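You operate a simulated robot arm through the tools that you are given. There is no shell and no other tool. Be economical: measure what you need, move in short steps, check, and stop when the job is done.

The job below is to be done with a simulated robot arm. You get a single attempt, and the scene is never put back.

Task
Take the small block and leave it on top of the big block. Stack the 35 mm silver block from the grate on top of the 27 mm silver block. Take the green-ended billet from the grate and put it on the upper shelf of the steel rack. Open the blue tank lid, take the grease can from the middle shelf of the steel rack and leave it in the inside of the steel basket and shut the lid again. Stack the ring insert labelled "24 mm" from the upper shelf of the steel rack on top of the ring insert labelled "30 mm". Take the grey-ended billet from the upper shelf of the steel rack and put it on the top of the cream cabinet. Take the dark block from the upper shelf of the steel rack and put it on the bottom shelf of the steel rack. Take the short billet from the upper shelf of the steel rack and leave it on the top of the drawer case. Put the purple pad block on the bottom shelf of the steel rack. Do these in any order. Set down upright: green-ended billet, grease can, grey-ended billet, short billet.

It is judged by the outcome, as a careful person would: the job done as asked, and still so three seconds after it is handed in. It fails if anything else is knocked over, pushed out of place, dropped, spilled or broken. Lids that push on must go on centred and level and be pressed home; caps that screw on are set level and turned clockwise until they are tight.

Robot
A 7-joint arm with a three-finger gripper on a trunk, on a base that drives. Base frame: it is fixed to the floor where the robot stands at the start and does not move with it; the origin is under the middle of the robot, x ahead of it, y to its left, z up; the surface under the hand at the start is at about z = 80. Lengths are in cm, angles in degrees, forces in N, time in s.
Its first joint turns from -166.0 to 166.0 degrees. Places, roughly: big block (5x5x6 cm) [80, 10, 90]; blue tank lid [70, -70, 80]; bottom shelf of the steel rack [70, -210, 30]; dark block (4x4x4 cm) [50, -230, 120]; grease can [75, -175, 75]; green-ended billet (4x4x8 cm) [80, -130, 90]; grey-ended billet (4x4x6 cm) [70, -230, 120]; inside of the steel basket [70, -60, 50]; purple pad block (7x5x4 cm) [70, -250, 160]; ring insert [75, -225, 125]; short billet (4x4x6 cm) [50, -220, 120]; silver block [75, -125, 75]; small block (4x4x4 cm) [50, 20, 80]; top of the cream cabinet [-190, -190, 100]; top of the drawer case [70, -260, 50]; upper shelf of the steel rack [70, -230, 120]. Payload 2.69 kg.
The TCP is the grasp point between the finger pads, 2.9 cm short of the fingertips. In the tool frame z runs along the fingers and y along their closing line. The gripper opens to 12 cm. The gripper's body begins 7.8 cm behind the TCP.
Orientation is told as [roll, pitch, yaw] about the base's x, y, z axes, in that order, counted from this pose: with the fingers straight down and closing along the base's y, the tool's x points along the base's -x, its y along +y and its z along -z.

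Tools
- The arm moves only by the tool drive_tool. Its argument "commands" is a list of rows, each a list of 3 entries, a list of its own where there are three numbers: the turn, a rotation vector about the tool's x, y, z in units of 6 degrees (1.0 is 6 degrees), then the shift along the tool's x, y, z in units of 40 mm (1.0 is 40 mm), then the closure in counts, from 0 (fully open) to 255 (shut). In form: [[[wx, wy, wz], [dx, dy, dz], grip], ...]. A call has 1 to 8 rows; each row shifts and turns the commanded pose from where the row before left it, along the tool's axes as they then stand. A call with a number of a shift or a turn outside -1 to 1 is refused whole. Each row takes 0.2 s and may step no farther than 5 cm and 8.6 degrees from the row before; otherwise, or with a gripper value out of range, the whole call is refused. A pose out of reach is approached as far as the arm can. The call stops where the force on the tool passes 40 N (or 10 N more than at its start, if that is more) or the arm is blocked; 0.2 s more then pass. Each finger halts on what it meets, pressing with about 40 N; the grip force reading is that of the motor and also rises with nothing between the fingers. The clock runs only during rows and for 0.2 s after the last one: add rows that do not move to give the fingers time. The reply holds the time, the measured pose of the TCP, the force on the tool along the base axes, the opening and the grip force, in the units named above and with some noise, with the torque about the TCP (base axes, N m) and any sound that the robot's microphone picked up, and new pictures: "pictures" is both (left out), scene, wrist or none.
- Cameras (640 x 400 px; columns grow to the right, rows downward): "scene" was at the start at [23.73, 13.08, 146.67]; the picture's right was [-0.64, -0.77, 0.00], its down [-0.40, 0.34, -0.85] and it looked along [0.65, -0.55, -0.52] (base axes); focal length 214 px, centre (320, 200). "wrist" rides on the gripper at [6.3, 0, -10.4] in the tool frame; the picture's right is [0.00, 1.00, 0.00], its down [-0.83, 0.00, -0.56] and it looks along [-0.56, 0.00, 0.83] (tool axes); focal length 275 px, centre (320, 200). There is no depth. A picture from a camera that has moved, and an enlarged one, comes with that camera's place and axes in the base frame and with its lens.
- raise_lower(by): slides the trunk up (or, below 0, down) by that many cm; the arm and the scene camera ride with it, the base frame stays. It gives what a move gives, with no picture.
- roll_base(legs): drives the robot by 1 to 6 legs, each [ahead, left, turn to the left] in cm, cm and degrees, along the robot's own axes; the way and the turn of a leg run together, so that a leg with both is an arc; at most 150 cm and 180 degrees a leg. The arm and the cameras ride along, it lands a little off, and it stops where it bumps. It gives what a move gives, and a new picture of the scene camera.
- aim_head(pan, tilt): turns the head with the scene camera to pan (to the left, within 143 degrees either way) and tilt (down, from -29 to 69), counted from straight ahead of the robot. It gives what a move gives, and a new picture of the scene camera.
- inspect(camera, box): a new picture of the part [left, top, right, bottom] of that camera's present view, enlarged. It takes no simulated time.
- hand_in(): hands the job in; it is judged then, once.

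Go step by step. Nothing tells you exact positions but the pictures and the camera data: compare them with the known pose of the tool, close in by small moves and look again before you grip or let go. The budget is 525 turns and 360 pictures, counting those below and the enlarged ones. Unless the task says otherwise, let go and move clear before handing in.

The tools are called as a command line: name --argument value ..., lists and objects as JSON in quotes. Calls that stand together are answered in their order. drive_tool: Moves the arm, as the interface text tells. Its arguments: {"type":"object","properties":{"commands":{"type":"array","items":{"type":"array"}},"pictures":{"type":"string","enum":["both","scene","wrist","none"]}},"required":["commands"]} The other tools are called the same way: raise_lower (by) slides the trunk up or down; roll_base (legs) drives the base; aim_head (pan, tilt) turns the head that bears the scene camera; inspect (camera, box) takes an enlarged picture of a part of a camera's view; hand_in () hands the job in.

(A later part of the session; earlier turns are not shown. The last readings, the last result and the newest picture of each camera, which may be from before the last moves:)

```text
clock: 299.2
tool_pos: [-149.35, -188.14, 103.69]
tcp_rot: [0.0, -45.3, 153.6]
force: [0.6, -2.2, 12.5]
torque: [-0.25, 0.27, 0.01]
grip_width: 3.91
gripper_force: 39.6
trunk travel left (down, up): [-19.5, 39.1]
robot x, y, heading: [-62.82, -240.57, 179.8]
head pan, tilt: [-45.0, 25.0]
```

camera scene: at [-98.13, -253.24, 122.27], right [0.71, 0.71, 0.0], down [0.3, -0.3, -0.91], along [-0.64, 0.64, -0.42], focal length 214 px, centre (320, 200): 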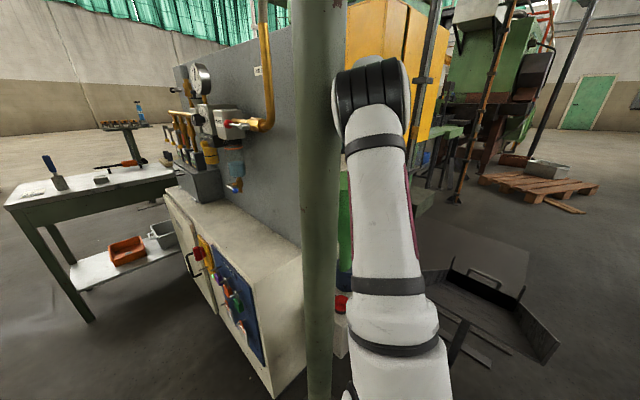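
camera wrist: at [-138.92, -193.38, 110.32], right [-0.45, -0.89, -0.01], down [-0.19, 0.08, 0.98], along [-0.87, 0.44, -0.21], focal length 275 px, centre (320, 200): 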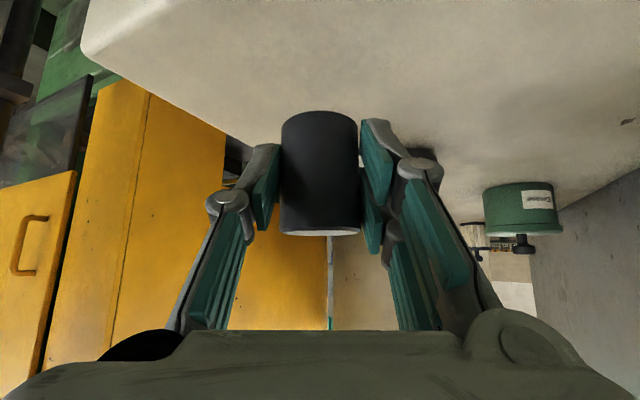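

drive_tool --commands '[[[0, 0, 0], [-0.01, 0, -0.01], 200], [[0, 0, 0], [0, 0, 0], 128], [[0, 0, 0], [0, 0, 0], 128], [[0, 0, 0], [0, 0, -0.7], 128], [[0, 0, 0], [0, 0, -0.9], 128], [[0, 0, 0], [0, 0, -0.9], 128]]' --pictures "wrist"

```text
clock: 300.6
tool_pos: [-142.9, -191.35, 110.29]
tcp_rot: [0.2, -44.9, 153.5]
force: [0.3, -0.1, -0.1]
torque: [-0.01, 0.0, 0.0]
grip_width: 5.98
gripper_force: 0.1
trunk travel left (down, up): [-19.5, 39.1]
robot x, y, heading: [-62.88, -240.8, 179.8]
head pan, tilt: [-45.0, 25.0]
camera wrist: at [-132.35, -196.49, 113.29], right [-0.44, -0.9, 0.0], down [-0.18, 0.09, 0.98], along [-0.88, 0.43, -0.2], focal length 275 px, centre (320, 200)
```

wrist: 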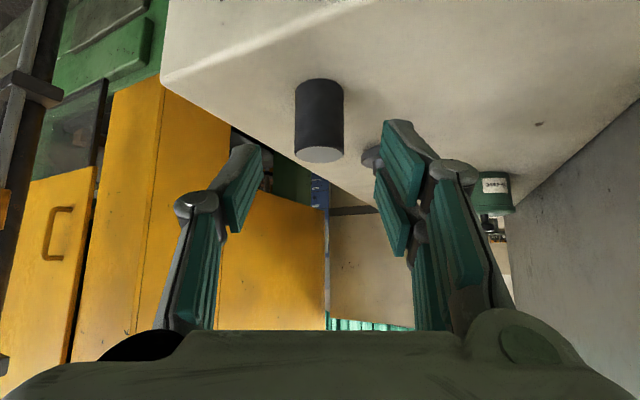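

Grey-ended billet stands on the cabinet. Retract the arm, back out and turn around toward the grate.

drive_tool --commands '[[[0, 0, 0], [0.55, 0, -0.65], 128], [[0, 0, 0], [0.6, 0, -0.65], 128], [[0, 0, 0], [0.6, 0, -0.65], 128], [[0, 0, 0], [0.6, 0, -0.65], 128], [[0, 0, 0], [0.6, 0, -0.65], 128], [[0, 0, 0], [0.6, 0, -0.65], 128], [[0, 0, 0], [0.6, 0, -0.65], 128]]' --pictures "none"

roll_base --legs '[[-22, 0, 0], [0, 0, -90], [0, 0, -90]]'

```text
clock: 302.2
tool_pos: [-120.84, -202.31, 111.63]
tcp_rot: [0.1, -44.9, 153.7]
force: [-0.2, 0.4, -0.5]
torque: [0.0, 0.02, -0.01]
grip_width: 5.95
gripper_force: 0.2
trunk travel left (down, up): [-19.5, 39.1]
robot x, y, heading: [-63.18, -240.18, 180.1]
head pan, tilt: [-45.0, 25.0]
```

```text
clock: 311.6
tool_pos: [16.17, -280.76, 111.59]
tcp_rot: [0.2, -44.9, -28.1]
force: [0.3, 0.0, -0.1]
torque: [-0.05, -0.01, -0.06]
grip_width: 5.99
gripper_force: 0.0
trunk travel left (down, up): [-19.5, 39.1]
robot x, y, heading: [-40.7, -240.44, -1.6]
head pan, tilt: [-45.0, 25.0]
camera scene: at [-5.24, -229.47, 122.27], right [-0.73, -0.68, 0.0], down [-0.29, 0.31, -0.91], along [0.62, -0.66, -0.42], focal length 214 px, centre (320, 200)
```

scene: 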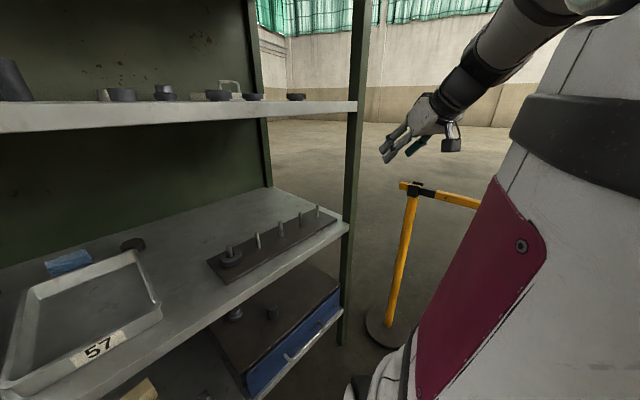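

I'm by the rack's right end, so the purple pad on top of the rack is next. Raise the trunk fully and swing the arm forward.

roll_base --legs '[[-15, 0, 1.6]]'

raise_lower --by 39

drive_tool --commands '[[[-0.68, 0, -0.68], [-0.3, 0.7, -0.6], 100], [[-0.68, 0, -0.68], [-0.3, 0.7, -0.6], 100], [[-0.68, 0, -0.68], [-0.3, 0.7, -0.6], 100], [[-0.68, 0, -0.68], [-0.3, 0.7, -0.6], 100], [[-0.6, 0, -0.6], [-0.3, 0.7, -0.6], 100], [[0, 0, 0], [-0.6, 0.3, -0.4], 100], [[0, 0, 0], [-0.6, 0.3, -0.4], 100], [[0, 0, 0], [-0.6, 0.3, -0.4], 100]]' --pictures "both"

```text
clock: 312.9
tool_pos: [2.23, -278.84, 111.54]
tcp_rot: [0.0, -45.0, -26.5]
force: [0.4, 0.7, -0.8]
torque: [0.03, -0.01, 0.0]
grip_width: 5.99
gripper_force: 0.2
trunk travel left (down, up): [-19.5, 39.1]
robot x, y, heading: [-55.68, -240.59, 0.0]
head pan, tilt: [-45.0, 25.0]
camera scene: at [-20.7, -228.2, 122.27], right [-0.71, -0.71, 0.0], down [-0.3, 0.3, -0.91], along [0.64, -0.64, -0.42], focal length 214 px, centre (320, 200)
```

scene: 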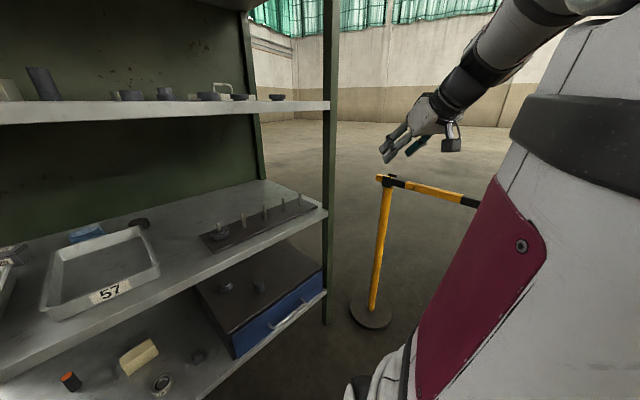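

```text
clock: 316.7
tool_pos: [2.31, -278.81, 150.55]
tcp_rot: [0.2, -44.9, -26.5]
force: [0.0, -0.5, 0.5]
torque: [0.02, 0.01, 0.05]
grip_width: 5.98
gripper_force: 0.1
trunk travel left (down, up): [-58.5, 0.1]
robot x, y, heading: [-55.76, -240.4, 0.1]
head pan, tilt: [-45.0, 25.0]
```

```text
clock: 318.5
tool_pos: [3.3, -260.76, 171.82]
tcp_rot: [0.1, -44.8, 1.7]
force: [0.0, 0.6, 0.5]
torque: [-0.01, -0.01, -0.01]
grip_width: 7.32
gripper_force: 0.0
trunk travel left (down, up): [-58.5, 0.1]
robot x, y, heading: [-55.65, -240.31, -0.2]
head pan, tilt: [-45.0, 25.0]
camera scene: at [-46.92, -228.15, 161.19], right [-0.71, -0.71, 0.0], down [-0.3, 0.3, -0.91], along [0.64, -0.64, -0.42], focal length 214 px, centre (320, 200)
camera wrist: at [-8.59, -261.14, 174.77], right [-0.03, 1.0, 0.0], down [0.2, 0.01, 0.98], along [0.98, 0.03, -0.2], focal length 275 px, centre (320, 200)
```

scene: 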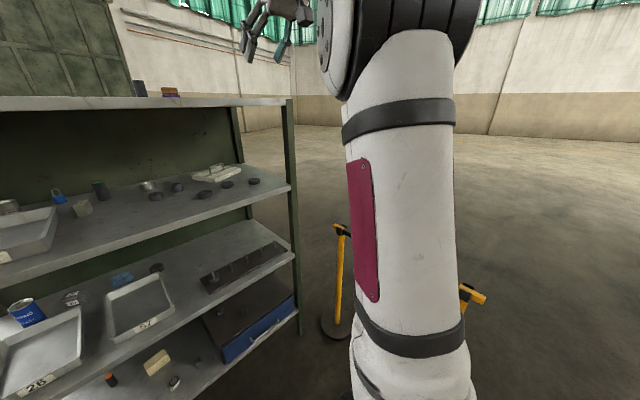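
wrist: 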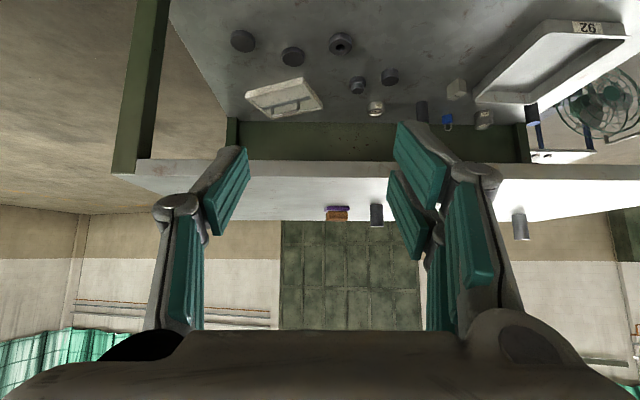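

inspect --camera "wrist" --box '[280, 170, 420, 250]'

```text
4.57 times, centred on (350, 210) of wrist
camera zoom: at [-8.59, -261.14, 174.77], right [-0.03, 1.0, 0.0], down [0.2, 0.01, 0.98], along [0.98, 0.03, -0.2], focal length 1258 px, centre (183, 154)
```

zoom: 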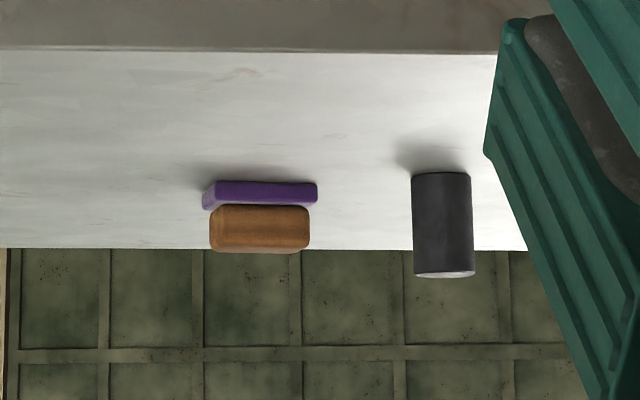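

The purple-padded block sits on the roof at ≈(65.8, −254.3), roof top z≈162. Drive in above the roof.

roll_base --legs '[[41, 0, 0]]'

drive_tool --commands '[[[0.2, 0, 0.2], [-0.4, 0.8, 0.4], 64], [[0, 0, 0], [-0.4, 0.8, 0.4], 64], [[0, 0, 0], [-0.3, 0, 0.3], 64]]' --pictures "wrist"

```text
clock: 321.0
tool_pos: [44.64, -261.12, 171.81]
tcp_rot: [0.2, -45.1, 1.4]
force: [0.8, -0.7, 0.1]
torque: [-0.01, 0.01, 0.03]
grip_width: 7.31
gripper_force: 0.1
trunk travel left (down, up): [-58.5, 0.1]
robot x, y, heading: [-14.64, -240.68, -0.4]
head pan, tilt: [-45.0, 25.0]
camera scene: at [-5.51, -228.34, 161.2], right [-0.71, -0.7, 0.0], down [-0.3, 0.3, -0.91], along [0.64, -0.64, -0.42], focal length 214 px, centre (320, 200)
```

scene: 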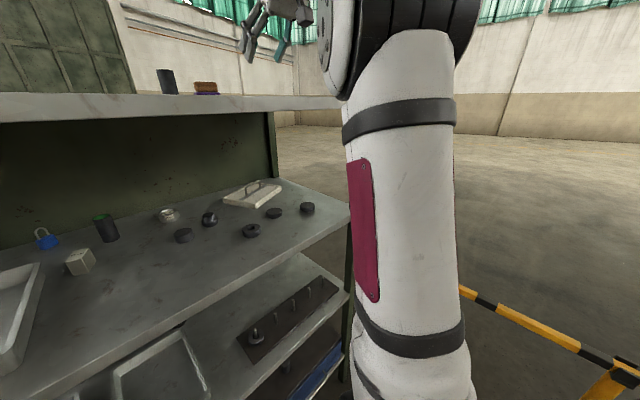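

```text
clock: 321.8
tool_pos: [50.71, -254.56, 171.86]
tcp_rot: [0.2, -45.0, -0.3]
force: [0.0, 0.1, -0.1]
torque: [-0.06, -0.01, 0.01]
grip_width: 8.95
gripper_force: 0.1
trunk travel left (down, up): [-58.5, 0.1]
robot x, y, heading: [-14.4, -240.78, -0.0]
head pan, tilt: [-45.0, 25.0]
camera wrist: at [38.86, -254.66, 174.81], right [0.0, 1.0, 0.0], down [0.2, 0.0, 0.98], along [0.98, 0.0, -0.2], focal length 275 px, centre (320, 200)
```

wrist: 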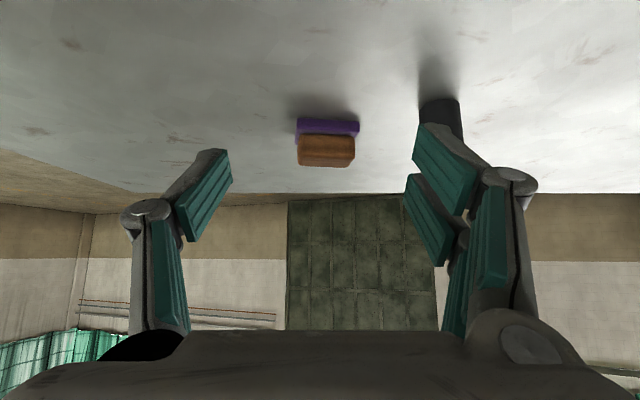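

drive_tool --commands '[[[0, 0, 0], [-0.6, 0.08, 0.4], 75], [[0, 0, 0], [-0.6, 0.08, 0.4], 75], [[0, 0, 0], [0, 0, 0.9], 75], [[0, 0, 0], [0, 0, 0.9], 75]]' --pictures "wrist"

```text
clock: 322.8
tool_pos: [59.83, -253.52, 167.03]
tcp_rot: [0.2, -44.8, -0.3]
force: [-0.4, -0.1, 0.0]
torque: [0.05, -0.01, 0.0]
grip_width: 8.48
gripper_force: 0.1
out of reach, approached as far as the arm can: row 1, 2, 4
trunk travel left (down, up): [-58.5, 0.1]
robot x, y, heading: [-14.41, -240.87, -0.3]
head pan, tilt: [-45.0, 25.0]
camera wrist: at [47.89, -253.42, 169.91], right [0.0, 1.0, 0.0], down [0.2, 0.0, 0.98], along [0.98, 0.0, -0.2], focal length 275 px, centre (320, 200)
```

wrist: 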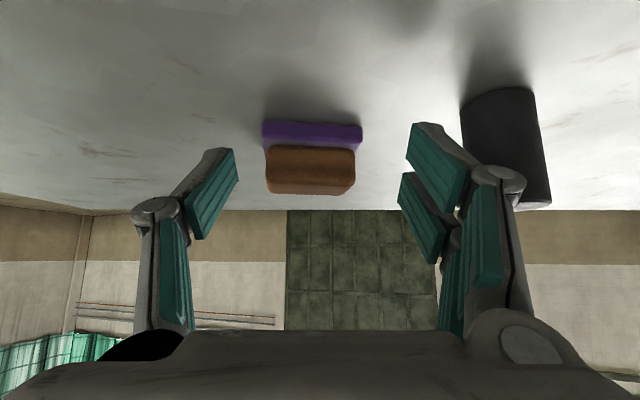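

Near the reach limit; bring the base 3.5 cm closer and line it up better.

roll_base --legs '[[3.5, -10, 0.3]]'

drive_tool --commands '[[[0, 0, 0], [0, 0.8, -0.2], 75], [[0, 0, 0], [0, 0.8, -0.1], 75], [[0, -0.5, 0], [0, 0.75, 0], 75], [[0, -0.5, 0], [0, 0, 0.2], 75], [[0, -0.5, 0], [0, 0, 0.2], 75]]' --pictures "wrist"

```text
clock: 324.0
tool_pos: [63.36, -262.93, 167.08]
tcp_rot: [0.1, -44.9, 0.1]
force: [0.6, 0.2, 0.2]
torque: [0.01, 0.01, 0.0]
grip_width: 8.47
gripper_force: 0.1
trunk travel left (down, up): [-58.5, 0.1]
robot x, y, heading: [-11.24, -251.1, -0.1]
head pan, tilt: [-45.0, 25.0]
camera scene: at [-2.09, -238.3, 161.19], right [-0.71, -0.71, 0.0], down [-0.3, 0.3, -0.91], along [0.64, -0.64, -0.42], focal length 214 px, centre (320, 200)
```

scene: 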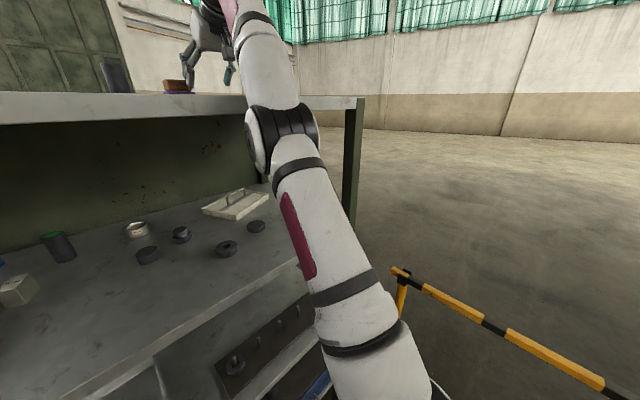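

```text
clock: 325.2
tool_pos: [66.5, -253.93, 170.41]
tcp_rot: [0.3, -53.7, 0.0]
force: [-0.1, -0.7, 0.6]
torque: [0.01, -0.02, 0.02]
grip_width: 8.44
gripper_force: 0.1
out of reach, approached as far as the arm can: row 1, 3, 4, 5
trunk travel left (down, up): [-58.5, 0.1]
robot x, y, heading: [-11.08, -250.7, 0.1]
head pan, tilt: [-45.0, 25.0]
camera wrist: at [54.37, -253.85, 171.39], right [-0.01, 1.0, 0.0], down [0.05, 0.0, 1.0], along [1.0, 0.01, -0.05], focal length 275 px, centre (320, 200)
```

wrist: 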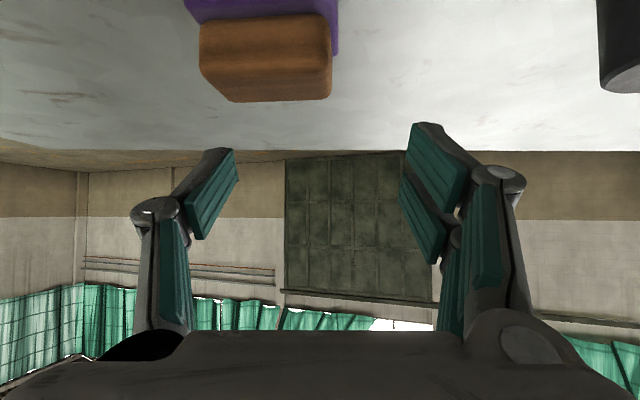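

The block got nudged a few cm on the roof. A flatter tool (60°) reaches further; back off and re-aim.

drive_tool --commands '[[[0, 0, 0], [0.35, -0.15, -0.5], 75], [[0, 0, 0], [0.35, -0.15, -0.5], 75], [[0, 0, 0], [0.5, -0.2, -0.6], 75], [[0, -0.5, 0], [0, 0, 0], 75], [[0, -0.55, 0], [0, 0, 0], 75]]' --pictures "wrist"

```text
clock: 326.4
tool_pos: [63.17, -256.33, 176.15]
tcp_rot: [0.3, -59.9, 0.0]
force: [0.1, 0.6, 0.3]
torque: [0.0, -0.01, 0.02]
grip_width: 8.47
gripper_force: 0.1
out of reach, approached as far as the arm can: row 1, 2, 3, 4, 5
trunk travel left (down, up): [-58.5, 0.1]
robot x, y, heading: [-11.24, -250.54, -0.0]
head pan, tilt: [-45.0, 25.0]
camera wrist: at [50.98, -256.41, 175.88], right [-0.01, 1.0, 0.0], down [-0.06, 0.0, 1.0], along [1.0, 0.01, 0.06], focal length 275 px, centre (320, 200)
```

wrist: 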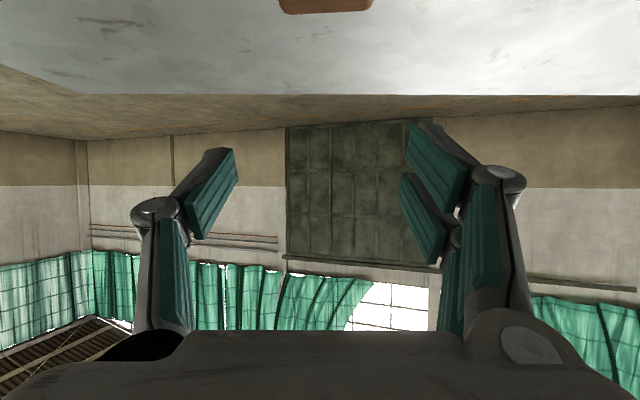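

drive_tool --commands '[[[0, 0, 0], [0.9, 0, -0.1], 75], [[0, 0, 0], [0.9, 0, -0.1], 75], [[0, 0, 0], [0, 0, 0], 75]]' --pictures "wrist"

```text
clock: 327.2
tool_pos: [63.11, -256.55, 176.18]
tcp_rot: [0.3, -59.8, 0.0]
force: [-0.6, 0.1, 0.6]
torque: [0.01, 0.0, -0.01]
grip_width: 8.47
gripper_force: 0.0
out of reach, approached as far as the arm can: row 1, 2
trunk travel left (down, up): [-58.5, 0.1]
robot x, y, heading: [-11.0, -250.75, 0.2]
head pan, tilt: [-45.0, 25.0]
camera wrist: at [50.96, -256.61, 175.88], right [-0.01, 1.0, 0.0], down [-0.06, 0.0, 1.0], along [1.0, 0.01, 0.06], focal length 275 px, centre (320, 200)
```

wrist: 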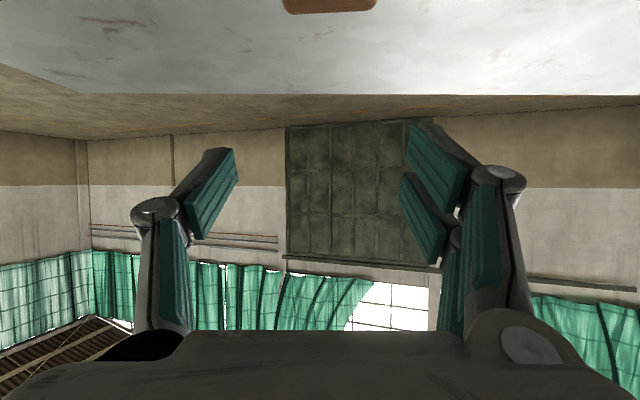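

drive_tool --commands '[[[0, 0.5, 0], [0.9, 0, -0.4], 75], [[0, 0.5, 0], [0.9, 0, -0.4], 75], [[0, 0.5, 0], [0.9, 0, -0.4], 75], [[0, 0.5, 0], [0.5, 0, -0.4], 75], [[0, 0.5, 0], [0, 0, -0.5], 75], [[0, 0, 0], [0, 0, 0], 75]]' --pictures "none"

```text
clock: 328.6
tool_pos: [52.6, -255.77, 175.84]
tcp_rot: [0.2, -44.8, 0.0]
force: [0.2, -0.4, 0.1]
torque: [0.03, 0.0, 0.03]
grip_width: 8.47
gripper_force: 0.0
out of reach, approached as far as the arm can: row 1, 2, 3, 4, 5
trunk travel left (down, up): [-58.5, 0.1]
robot x, y, heading: [-10.82, -250.7, -0.3]
head pan, tilt: [-45.0, 25.0]
```

drive_tool --commands '[[[0, 0, 0], [-0.93, 0, -0.12], 75], [[0, 0, 0], [-0.93, 0, -0.12], 75], [[0, 0, 0], [-0.93, 0, -0.12], 75], [[0, 0, 0], [-0.93, 0, -0.12], 75], [[0, 0, 0], [-0.93, 0, -0.12], 75], [[0, 0, 0], [-0.93, 0, -0.12], 75]]' --pictures "scene"

```text
clock: 330.0
tool_pos: [53.61, -255.62, 175.59]
tcp_rot: [0.2, -45.0, 0.1]
force: [0.4, -0.1, -0.2]
torque: [-0.02, 0.01, 0.0]
grip_width: 8.47
gripper_force: 0.1
out of reach, approached as far as the arm can: row 1, 2, 3, 4, 5, 6
trunk travel left (down, up): [-58.5, 0.1]
robot x, y, heading: [-11.04, -250.93, 0.2]
head pan, tilt: [-45.0, 25.0]
camera scene: at [-2.09, -238.31, 161.19], right [-0.71, -0.71, 0.0], down [-0.3, 0.3, -0.91], along [0.64, -0.64, -0.42], focal length 214 px, centre (320, 200)
```

scene: 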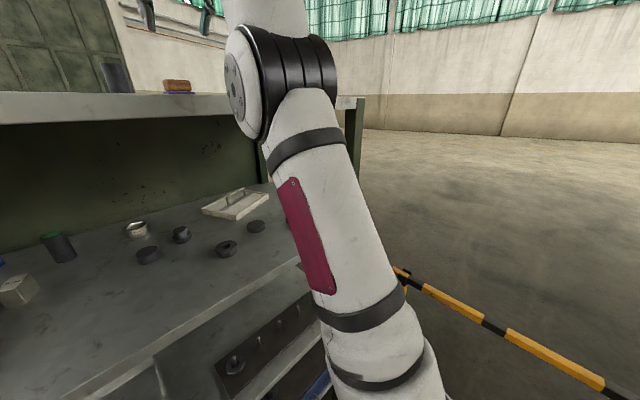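

The arm is stretched straight, so the only way down is along its arc (forward-down), which luckily leads to the block. Step along it.

drive_tool --commands '[[[0, 0, 0], [-0.23, -0.03, 0.95], 75], [[0, 0, 0], [-0.23, -0.03, 0.95], 75], [[0, 0, 0], [-0.2, -0.03, 0.7], 75]]' --pictures "wrist"

```text
clock: 330.8
tool_pos: [62.17, -255.83, 169.28]
tcp_rot: [0.2, -45.1, 0.1]
force: [-0.1, 0.2, 0.1]
torque: [-0.01, -0.04, 0.01]
grip_width: 8.44
gripper_force: 0.1
out of reach, approached as far as the arm can: row 2, 3
trunk travel left (down, up): [-58.5, 0.1]
robot x, y, heading: [-11.34, -250.53, 0.2]
head pan, tilt: [-45.0, 25.0]
camera wrist: at [50.4, -255.9, 172.17], right [-0.01, 1.0, 0.0], down [0.19, 0.0, 0.98], along [0.98, 0.01, -0.19], focal length 275 px, centre (320, 200)
```

wrist: 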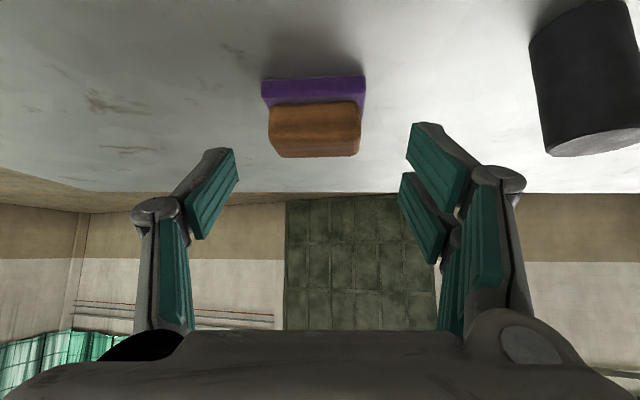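

drive_tool --commands '[[[0, 0, 0], [0.02, -0.09, 0.6], 75], [[0, 0, 0], [0, 0, 0.5], 75], [[0, 0, 0], [0, 0, 0.25], 75]]' --pictures "wrist"

```text
clock: 331.6
tool_pos: [66.32, -256.29, 165.54]
tcp_rot: [0.3, -44.9, 0.0]
force: [0.2, 0.0, -0.2]
torque: [-0.03, 0.0, 0.04]
grip_width: 8.47
gripper_force: 0.2
trunk travel left (down, up): [-58.5, 0.1]
robot x, y, heading: [-11.11, -250.72, 0.1]
head pan, tilt: [-45.0, 25.0]
camera wrist: at [54.34, -256.3, 168.47], right [-0.01, 1.0, 0.0], down [0.2, 0.0, 0.98], along [0.98, 0.01, -0.2], focal length 275 px, centre (320, 200)
```

wrist: 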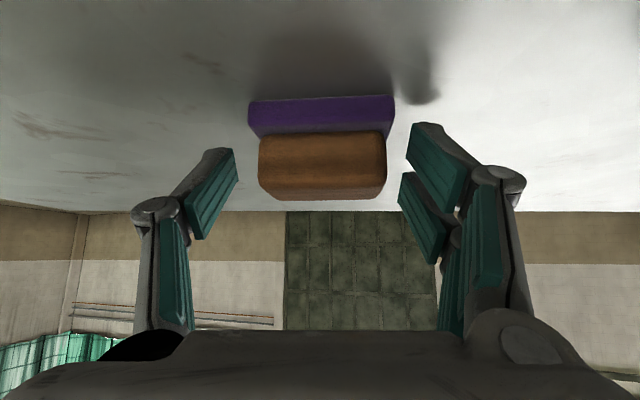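

drive_tool --commands '[[[0, 0, 0], [0, 0, 0], 120], [[0, 0, 0], [0, 0, 0], 255], [[0, 0, 0], [0, 0, 0], 255], [[0, 0, 0], [0, 0, 0], 255], [[0, 0, 0], [-0.15, 0, -0.15], 255], [[0, 0, 0], [0, 0, -0.6], 255], [[0, 0, 0], [0, 0, -0.6], 255]]' --pictures "wrist"

```text
clock: 333.2
tool_pos: [62.32, -256.19, 169.4]
tcp_rot: [0.2, -45.1, 0.1]
force: [0.5, 0.0, -1.1]
torque: [-0.02, -0.01, -0.02]
grip_width: 6.09
gripper_force: 40.1
out of reach, approached as far as the arm can: row 6
trunk travel left (down, up): [-58.5, 0.1]
robot x, y, heading: [-11.22, -250.83, -0.1]
head pan, tilt: [-45.0, 25.0]
camera wrist: at [50.53, -256.25, 172.25], right [-0.01, 1.0, 0.0], down [0.19, 0.0, 0.98], along [0.98, 0.01, -0.19], focal length 275 px, centre (320, 200)
```

wrist: 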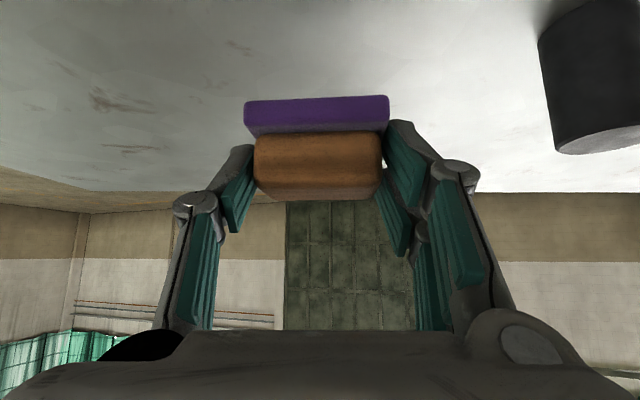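

Got it. Back out, lower the trunk, and bring the arm down.

roll_base --legs '[[-50, 0, 0]]'

raise_lower --by -40

drive_tool --commands '[[[0, 0, 0], [0.5, 0, 0.85], 255], [[0, 0, 0], [0.5, 0, 0.85], 255], [[0, 0, 0], [0.5, 0.2, 0.85], 255], [[0, 0, 0], [0.5, 0.2, 0.85], 255], [[0, 0, 0], [0.7, 0.2, 0.7], 255], [[0, 0, 0], [0.7, 0, 0.7], 255], [[0, 0, 0], [0.7, 0, 0.7], 255], [[0, 0, 0], [0.7, 0, 0.7], 255]]' --pictures "scene"

```text
clock: 336.1
tool_pos: [12.37, -256.43, 169.44]
tcp_rot: [0.2, -45.1, -0.1]
force: [0.8, -0.2, -1.1]
torque: [0.01, 0.03, 0.02]
grip_width: 6.11
gripper_force: 39.6
trunk travel left (down, up): [-58.5, 0.1]
robot x, y, heading: [-61.1, -250.64, -0.2]
head pan, tilt: [-45.0, 25.0]
camera scene: at [-52.13, -238.28, 161.19], right [-0.71, -0.7, 0.0], down [-0.3, 0.3, -0.91], along [0.64, -0.64, -0.42], focal length 214 px, centre (320, 200)
```

scene: 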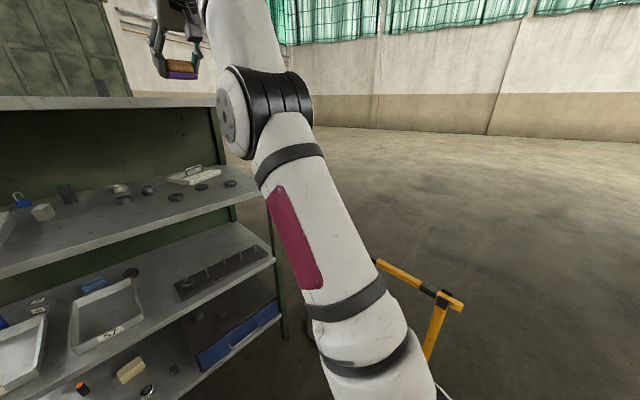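

```text
clock: 340.0
tool_pos: [12.33, -256.45, 129.43]
tcp_rot: [0.2, -45.1, -0.1]
force: [-0.8, 0.2, -0.9]
torque: [0.04, 0.02, 0.03]
grip_width: 6.12
gripper_force: 39.7
trunk travel left (down, up): [-18.5, 40.1]
robot x, y, heading: [-61.11, -250.39, -0.4]
head pan, tilt: [-45.0, 25.0]
```

```text
clock: 341.8
tool_pos: [16.32, -253.85, 98.22]
tcp_rot: [0.2, -45.2, -0.1]
force: [-0.5, -0.2, -0.3]
torque: [-0.01, -0.01, 0.04]
grip_width: 6.09
gripper_force: 39.8
trunk travel left (down, up): [-18.5, 40.1]
robot x, y, heading: [-61.23, -250.76, -0.2]
head pan, tilt: [-45.0, 25.0]
camera scene: at [-25.73, -238.35, 121.27], right [-0.71, -0.7, 0.0], down [-0.3, 0.3, -0.91], along [0.64, -0.64, -0.42], focal length 214 px, centre (320, 200)
```

scene: 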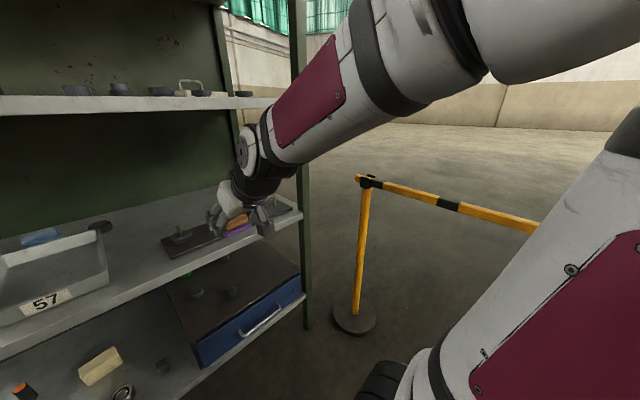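

roll_base --legs '[[0, 32, 0.2]]'

raise_lower --by -18.5

drive_tool --commands '[[[0, 0, 0], [0.3, 0.7, 0.75], 255], [[0, 0, 0], [0.3, 0.7, 0.75], 255], [[0, 0, 0], [0.3, 0.7, 0.75], 255], [[0, 0, 0], [0.3, 0.7, 0.75], 255], [[0, 0, 0], [0.4, 0.7, 0.75], 255], [[0, 0, 0], [0.6, 0, 0.7], 255], [[0, 0, 0], [0.6, 0, 0.7], 255], [[0, 0, 0], [0.6, 0, 0.7], 255]]' --pictures "scene"

```text
clock: 343.9
tool_pos: [16.33, -221.55, 98.33]
tcp_rot: [0.1, -45.1, 0.1]
force: [0.6, -0.3, -0.6]
torque: [0.03, -0.01, 0.01]
grip_width: 6.09
gripper_force: 40.3
trunk travel left (down, up): [-18.5, 40.1]
robot x, y, heading: [-60.9, -218.79, 0.3]
head pan, tilt: [-45.0, 25.0]
camera scene: at [-25.74, -206.25, 121.27], right [-0.71, -0.71, 0.0], down [-0.3, 0.3, -0.91], along [0.64, -0.64, -0.42], focal length 214 px, centre (320, 200)
```

scene: 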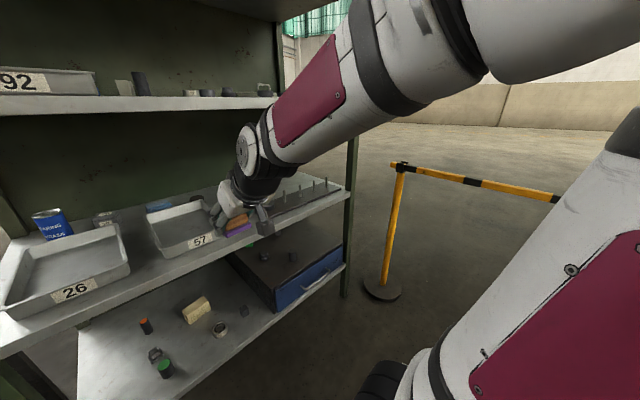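

```text
clock: 345.9
tool_pos: [16.31, -221.68, 79.78]
tcp_rot: [0.3, -45.2, 0.2]
force: [0.4, 0.3, -0.1]
torque: [0.02, -0.01, 0.0]
grip_width: 6.11
gripper_force: 39.5
trunk travel left (down, up): [0.0, 58.6]
robot x, y, heading: [-61.27, -218.65, 0.0]
head pan, tilt: [-45.0, 25.0]
```

```text
clock: 347.2
tool_pos: [21.29, -202.05, 72.08]
tcp_rot: [18.1, -51.3, -6.9]
force: [-0.1, 0.0, 0.4]
torque: [-0.02, 0.01, 0.01]
grip_width: 6.08
gripper_force: 39.9
trunk travel left (down, up): [0.0, 58.6]
robot x, y, heading: [-61.03, -218.75, 0.0]
head pan, tilt: [-45.0, 25.0]
stopped in row 6: the arm was blocked; the commanded pose is now the measured one
camera scene: at [-24.41, -205.58, 102.77], right [-0.63, -0.78, 0.0], down [-0.33, 0.27, -0.9], along [0.7, -0.57, -0.43], focal length 214 px, centre (320, 200)
```

scene: 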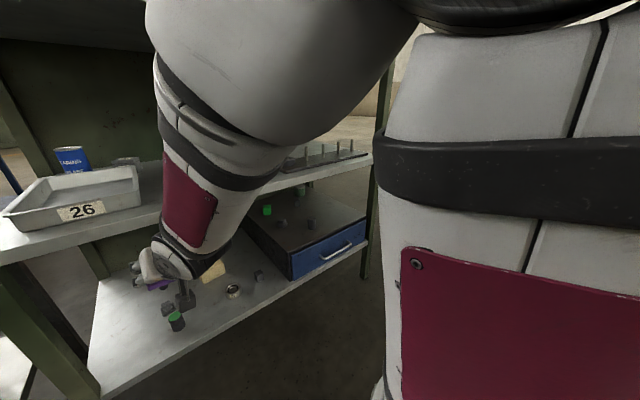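

The arm came against the head on the left. I'll back up, stretch the arm out on the right, and only then go down.

roll_base --legs '[[-13, 0, 0]]'

drive_tool --commands '[[[0, 0, 0], [-0.4, -0.7, 0.3], 255], [[0.5, 0.3, 0], [-0.4, -0.7, 0.3], 255], [[0.6, 0.3, 0], [-0.4, -0.7, 0.3], 255], [[0.6, 0.3, 0], [-0.4, -0.7, 0.3], 255], [[0.6, 0.1, 0], [-0.4, -0.7, 0.3], 255], [[0.6, 0, 0], [-0.4, -0.7, 0.3], 255], [[0, 0, 0], [-0.4, -0.7, 0.3], 255]]' --pictures "scene"

```text
clock: 348.5
tool_pos: [8.48, -201.99, 72.28]
tcp_rot: [18.0, -51.2, -7.1]
force: [0.0, 0.7, 0.0]
torque: [-0.01, 0.0, -0.01]
grip_width: 6.09
gripper_force: 40.0
trunk travel left (down, up): [0.0, 58.6]
robot x, y, heading: [-73.86, -218.62, 0.2]
head pan, tilt: [-45.0, 25.0]
camera scene: at [-37.45, -205.64, 102.76], right [-0.64, -0.77, 0.0], down [-0.33, 0.27, -0.9], along [0.7, -0.58, -0.43], focal length 214 px, centre (320, 200)
```

scene: 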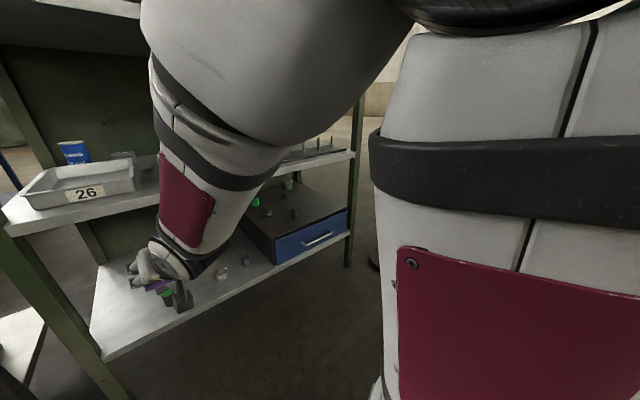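

```text
clock: 350.1
tool_pos: [22.2, -220.61, 73.03]
tcp_rot: [-0.6, -45.5, -5.0]
force: [-0.3, 0.7, -1.1]
torque: [0.03, 0.02, -0.01]
grip_width: 5.88
gripper_force: 40.1
out of reach, approached as far as the arm can: row 4
trunk travel left (down, up): [0.0, 58.6]
robot x, y, heading: [-74.13, -218.6, 0.2]
head pan, tilt: [-45.0, 25.0]
camera scene: at [-38.04, -206.25, 102.81], right [-0.71, -0.71, 0.0], down [-0.3, 0.3, -0.91], along [0.64, -0.64, -0.42], focal length 214 px, centre (320, 200)
```

scene: 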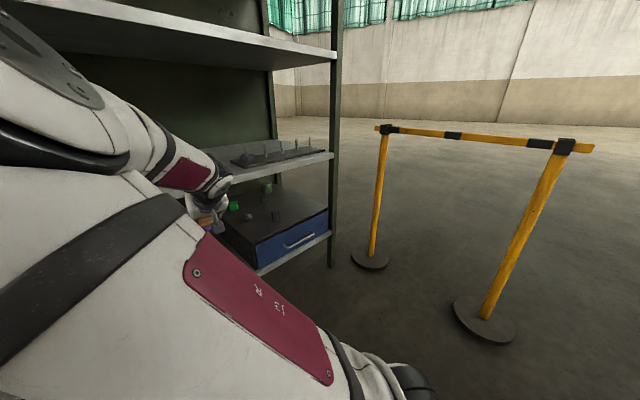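

drive_tool --commands '[[[-0.1, 0, 0], [0.65, 0, 0.75], 255], [[-0.3, 0, -0.3], [0.65, 0, 0.75], 255], [[-0.3, 0, -0.3], [0.65, 0, 0.75], 255], [[0, 0, 0], [0.7, 0, 0.7], 255], [[0, 0, 0], [0.7, 0, 0.7], 255], [[0, 0, 0], [0.7, 0, 0.7], 255], [[0, 0, 0], [0.6, 0, 0.6], 255]]' --pictures "both"

```text
clock: 351.7
tool_pos: [23.15, -220.74, 45.52]
tcp_rot: [0.0, -45.4, -0.1]
force: [-0.5, 0.1, -0.7]
torque: [-0.01, 0.03, 0.01]
grip_width: 5.84
gripper_force: 39.9
trunk travel left (down, up): [0.0, 58.6]
robot x, y, heading: [-74.08, -218.98, 0.1]
head pan, tilt: [-45.0, 25.0]
camera scene: at [-38.02, -206.28, 102.81], right [-0.71, -0.71, 0.0], down [-0.3, 0.3, -0.91], along [0.64, -0.64, -0.42], focal length 214 px, centre (320, 200)
camera wrist: at [11.32, -220.76, 48.41], right [0.0, 1.0, 0.0], down [0.19, 0.0, 0.98], along [0.98, 0.0, -0.19], focal length 275 px, centre (320, 200)
```

scene: 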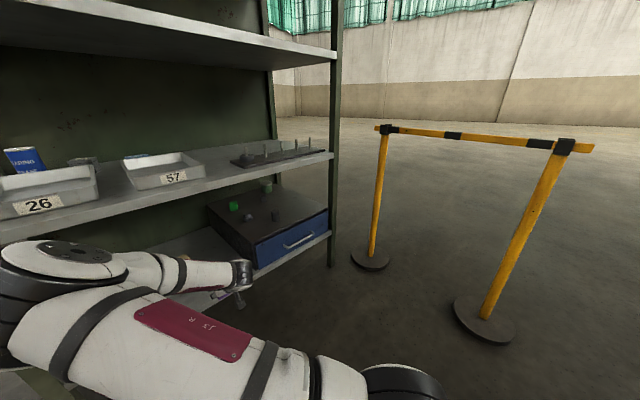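
wrist: 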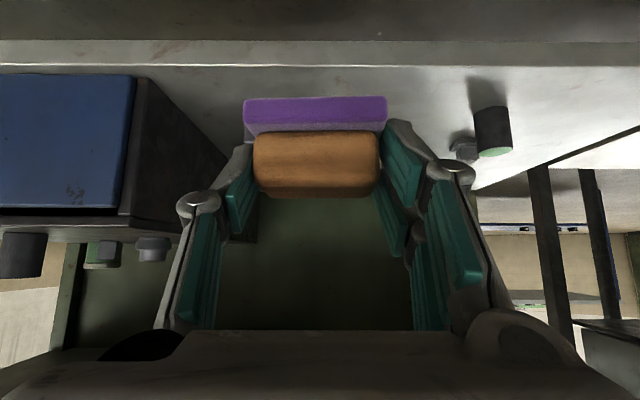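

drive_tool --commands '[[[0, 0, 0], [0, 0.82, 0], 255], [[0, 0, 0], [0, 0.82, 0], 255], [[0, 0, 0], [0, 0.82, 0], 255], [[0, 0, 0], [0, 0.82, 0], 255]]' --pictures "wrist"

```text
clock: 352.7
tool_pos: [23.37, -207.77, 45.62]
tcp_rot: [-0.2, -45.5, -0.1]
force: [0.2, -0.3, -0.8]
torque: [0.04, -0.03, 0.01]
grip_width: 5.82
gripper_force: 39.9
trunk travel left (down, up): [0.0, 58.6]
robot x, y, heading: [-74.26, -218.61, 0.4]
head pan, tilt: [-45.0, 25.0]
camera wrist: at [11.47, -207.6, 48.46], right [0.0, 1.0, -0.01], down [0.19, 0.01, 0.98], along [0.98, 0.0, -0.19], focal length 275 px, centre (320, 200)
```

wrist: 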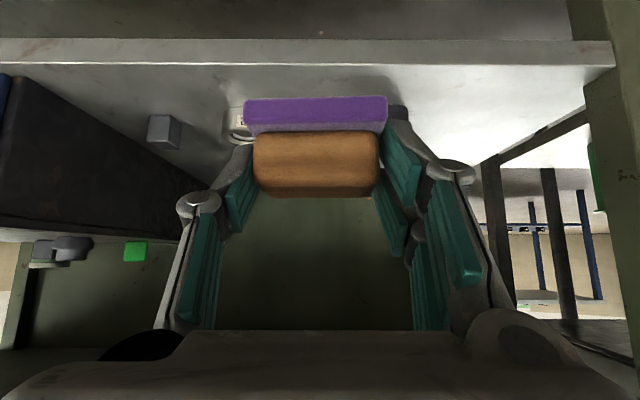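

roll_base --legs '[[22.5, 0, 0]]'

drive_tool --commands '[[[0, 0, 0], [0.4, -0.02, 0.4], 255], [[0, 0, 0], [0.4, 0, 0.4], 255], [[0, 0, 0], [0.4, 0, 0.4], 255], [[0, 0, 0], [0.3, 0, 0.3], 255]]' --pictures "wrist"

```text
clock: 354.4
tool_pos: [45.89, -207.77, 45.71]
tcp_rot: [0.0, -45.6, -0.2]
force: [-0.2, 0.0, -0.9]
torque: [0.01, 0.0, -0.02]
grip_width: 5.79
gripper_force: 40.2
trunk travel left (down, up): [0.0, 58.6]
robot x, y, heading: [-51.48, -218.73, 0.4]
head pan, tilt: [-45.0, 25.0]
camera scene: at [-15.42, -206.33, 102.81], right [-0.71, -0.71, 0.0], down [-0.3, 0.3, -0.91], along [0.64, -0.64, -0.42], focal length 214 px, centre (320, 200)
```

scene: 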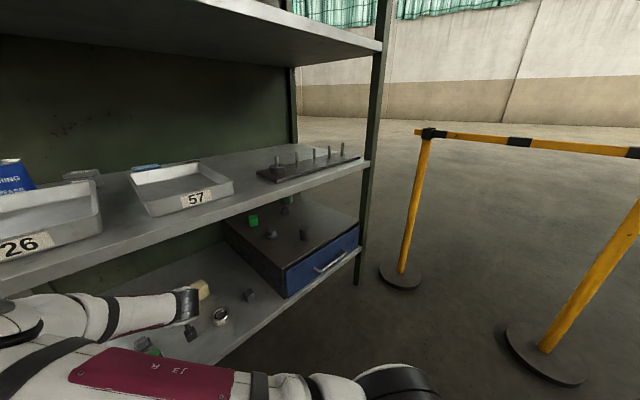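

```text
clock: 355.4
tool_pos: [45.95, -207.93, 37.07]
tcp_rot: [-0.1, -45.6, -0.2]
force: [-0.2, -0.2, -0.9]
torque: [-0.01, 0.02, 0.0]
grip_width: 5.79
gripper_force: 40.6
trunk travel left (down, up): [0.0, 58.6]
robot x, y, heading: [-51.58, -218.49, 0.1]
head pan, tilt: [-45.0, 25.0]
camera wrist: at [34.08, -207.86, 39.95], right [0.0, 1.0, 0.0], down [0.19, 0.0, 0.98], along [0.98, 0.0, -0.19], focal length 275 px, centre (320, 200)
```

wrist: 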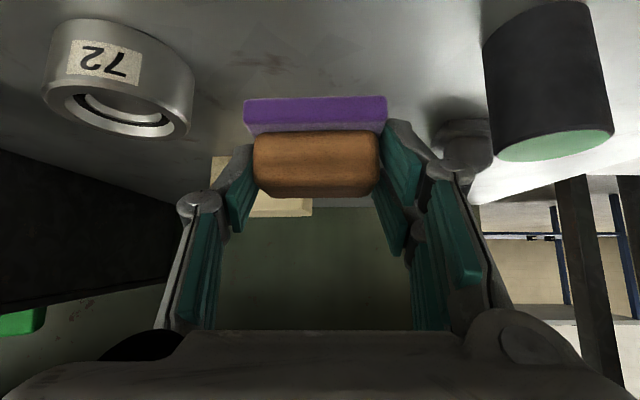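

drive_tool --commands '[[[0, 0, 0], [0.3, 0, 0.3], 255], [[0, 0, 0], [0.12, 0, 0.12], 255], [[0, 0, 0], [0.07, 0, 0.07], 255], [[0, 0, 0], [0.07, 0, 0.07], 255], [[0, 0, 0], [0.07, 0, 0.07], 255]]' --pictures "none"

```text
clock: 356.6
tool_pos: [46.04, -207.84, 33.82]
tcp_rot: [-0.1, -45.6, -0.3]
force: [-4.5, 0.0, 9.8]
torque: [0.27, 0.28, 0.11]
grip_width: 5.79
gripper_force: 40.2
trunk travel left (down, up): [0.0, 58.6]
robot x, y, heading: [-50.96, -218.64, 0.1]
head pan, tilt: [-45.0, 25.0]
```

Contact. Release and back out.

drive_tool --commands '[[[0, 0, 0], [0, 0, 0], 150], [[0, 0, 0], [0, 0, 0], 80], [[0, 0, 0], [0, 0, 0], 80], [[0, 0, 0], [-0.1, 0, -0.5], 80], [[0, 0, 0], [0, 0, -0.8], 80], [[0, 0, 0], [0.1, 0, -0.8], 80]]' --pictures "wrist"

roll_base --legs '[[-23, 0, 0]]'

```text
clock: 358.0
tool_pos: [40.0, -207.87, 39.54]
tcp_rot: [-0.1, -45.6, -0.2]
force: [0.2, -0.2, -0.3]
torque: [-0.02, 0.02, -0.02]
grip_width: 8.24
gripper_force: 0.2
trunk travel left (down, up): [0.0, 58.6]
robot x, y, heading: [-51.15, -218.45, -0.0]
head pan, tilt: [-45.0, 25.0]
camera wrist: at [28.03, -207.79, 42.29], right [0.0, 1.0, 0.0], down [0.19, 0.0, 0.98], along [0.98, 0.0, -0.19], focal length 275 px, centre (320, 200)
```

wrist: 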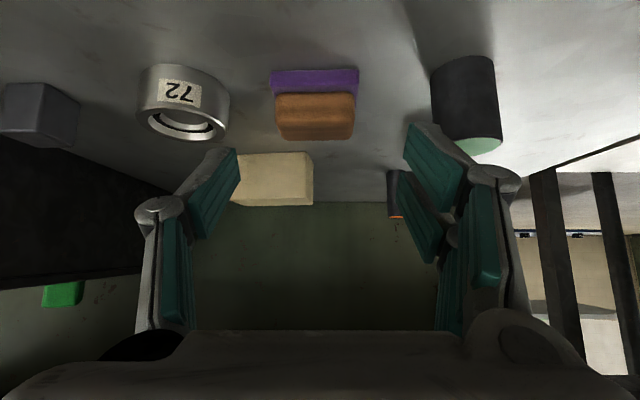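

```text
clock: 359.8
tool_pos: [16.93, -207.76, 39.33]
tcp_rot: [-0.1, -45.5, -0.1]
force: [-0.1, 0.3, -0.3]
torque: [0.01, -0.03, 0.0]
grip_width: 8.23
gripper_force: 0.1
trunk travel left (down, up): [0.0, 58.6]
robot x, y, heading: [-74.35, -218.54, -0.0]
head pan, tilt: [-45.0, 25.0]
camera scene: at [-38.46, -206.3, 102.81], right [-0.71, -0.71, 0.0], down [-0.3, 0.3, -0.91], along [0.64, -0.64, -0.42], focal length 214 px, centre (320, 200)
```

scene: 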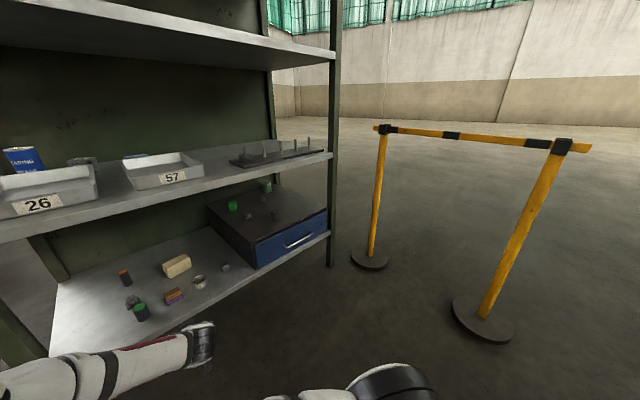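

Pad block placed. Raise the trunk and bring the arm up and to the right to flip the elbow back.

raise_lower --by 40

drive_tool --commands '[[[0, 0, 0], [-0.6, -0.7, -0.55], 80], [[0, 0, 0], [-0.6, -0.7, -0.55], 80], [[0, 0, 0], [-0.6, -0.7, -0.55], 80], [[0, 0, 0], [-0.6, -0.7, -0.55], 80], [[0, 0, 0], [-0.6, -0.7, -0.55], 80], [[0, 0, 0], [-0.6, -0.7, -0.55], 80], [[0, 0, 0], [-0.6, -0.7, -0.55], 80], [[0, 0, 0], [-0.6, -0.7, -0.55], 80]]' --pictures "none"

drive_tool --commands '[[[0, 0, 0], [-0.7, -0.7, -0.4], 80], [[0, 0, 0], [-0.7, -0.7, -0.4], 80], [[0, 0, 0], [-0.7, -0.7, -0.4], 80], [[0, 0, 0], [-0.7, -0.7, -0.4], 80], [[0, 0, 0], [-0.7, -0.5, -0.4], 80]]' --pictures "scene"

```text
clock: 363.6
tool_pos: [16.96, -207.78, 79.4]
tcp_rot: [-0.2, -45.4, -0.1]
force: [-0.4, -0.5, 0.2]
torque: [-0.02, -0.03, 0.01]
grip_width: 8.23
gripper_force: 0.0
trunk travel left (down, up): [-40.0, 18.6]
robot x, y, heading: [-74.16, -218.85, -0.2]
head pan, tilt: [-45.0, 25.0]
```

```text
clock: 365.4
tool_pos: [17.69, -230.08, 105.46]
tcp_rot: [-0.1, -45.4, -0.1]
force: [0.6, 0.6, 0.1]
torque: [-0.01, 0.02, -0.03]
grip_width: 8.21
gripper_force: 0.1
trunk travel left (down, up): [-40.0, 18.6]
robot x, y, heading: [-74.69, -218.84, -0.2]
head pan, tilt: [-45.0, 25.0]
```

```text
clock: 366.6
tool_pos: [21.42, -242.41, 119.58]
tcp_rot: [-0.1, -45.4, -0.1]
force: [-0.7, 0.0, -1.0]
torque: [0.06, -0.04, 0.05]
grip_width: 8.24
gripper_force: 0.0
out of reach, approached as far as the arm can: row 5
trunk travel left (down, up): [-40.0, 18.6]
robot x, y, heading: [-74.72, -218.73, -0.1]
head pan, tilt: [-45.0, 25.0]
camera scene: at [-47.64, -206.31, 142.71], right [-0.71, -0.71, 0.0], down [-0.3, 0.3, -0.91], along [0.64, -0.64, -0.42], focal length 214 px, centre (320, 200)
```

scene: 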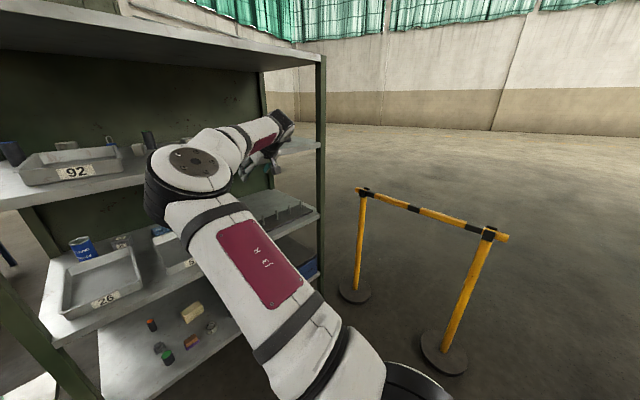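

drive_tool --commands '[[[0, 0, 0], [0.1, -0.9, -0.5], 80], [[0, 0, 0], [0.1, -0.9, -0.5], 80], [[0, 0, 0], [0.1, -0.9, -0.5], 80], [[0, 0, 0], [0.1, -0.9, -0.5], 80], [[0.4, 0, 0.4], [0.1, -0.9, -0.5], 80], [[0.4, 0, 0.4], [0, -0.6, -0.4], 80], [[0.4, 0, 0.4], [0, 0, 0], 80], [[0.4, 0, 0.4], [0, 0, 0], 80]]' --pictures "scene"

```text
clock: 368.4
tool_pos: [18.44, -244.95, 124.57]
tcp_rot: [0.1, -45.5, -13.9]
force: [-0.2, 0.2, 0.1]
torque: [0.02, 0.01, 0.01]
grip_width: 8.25
gripper_force: 0.1
out of reach, approached as far as the arm can: row 1, 2, 3, 4, 5, 6
trunk travel left (down, up): [-40.0, 18.6]
robot x, y, heading: [-74.41, -218.7, 0.0]
head pan, tilt: [-45.0, 25.0]
camera scene: at [-47.61, -206.33, 142.71], right [-0.71, -0.71, 0.0], down [-0.3, 0.3, -0.91], along [0.64, -0.64, -0.42], focal length 214 px, centre (320, 200)
```

scene: 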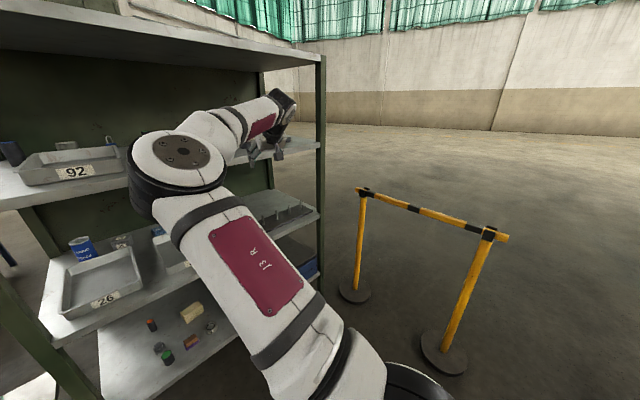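

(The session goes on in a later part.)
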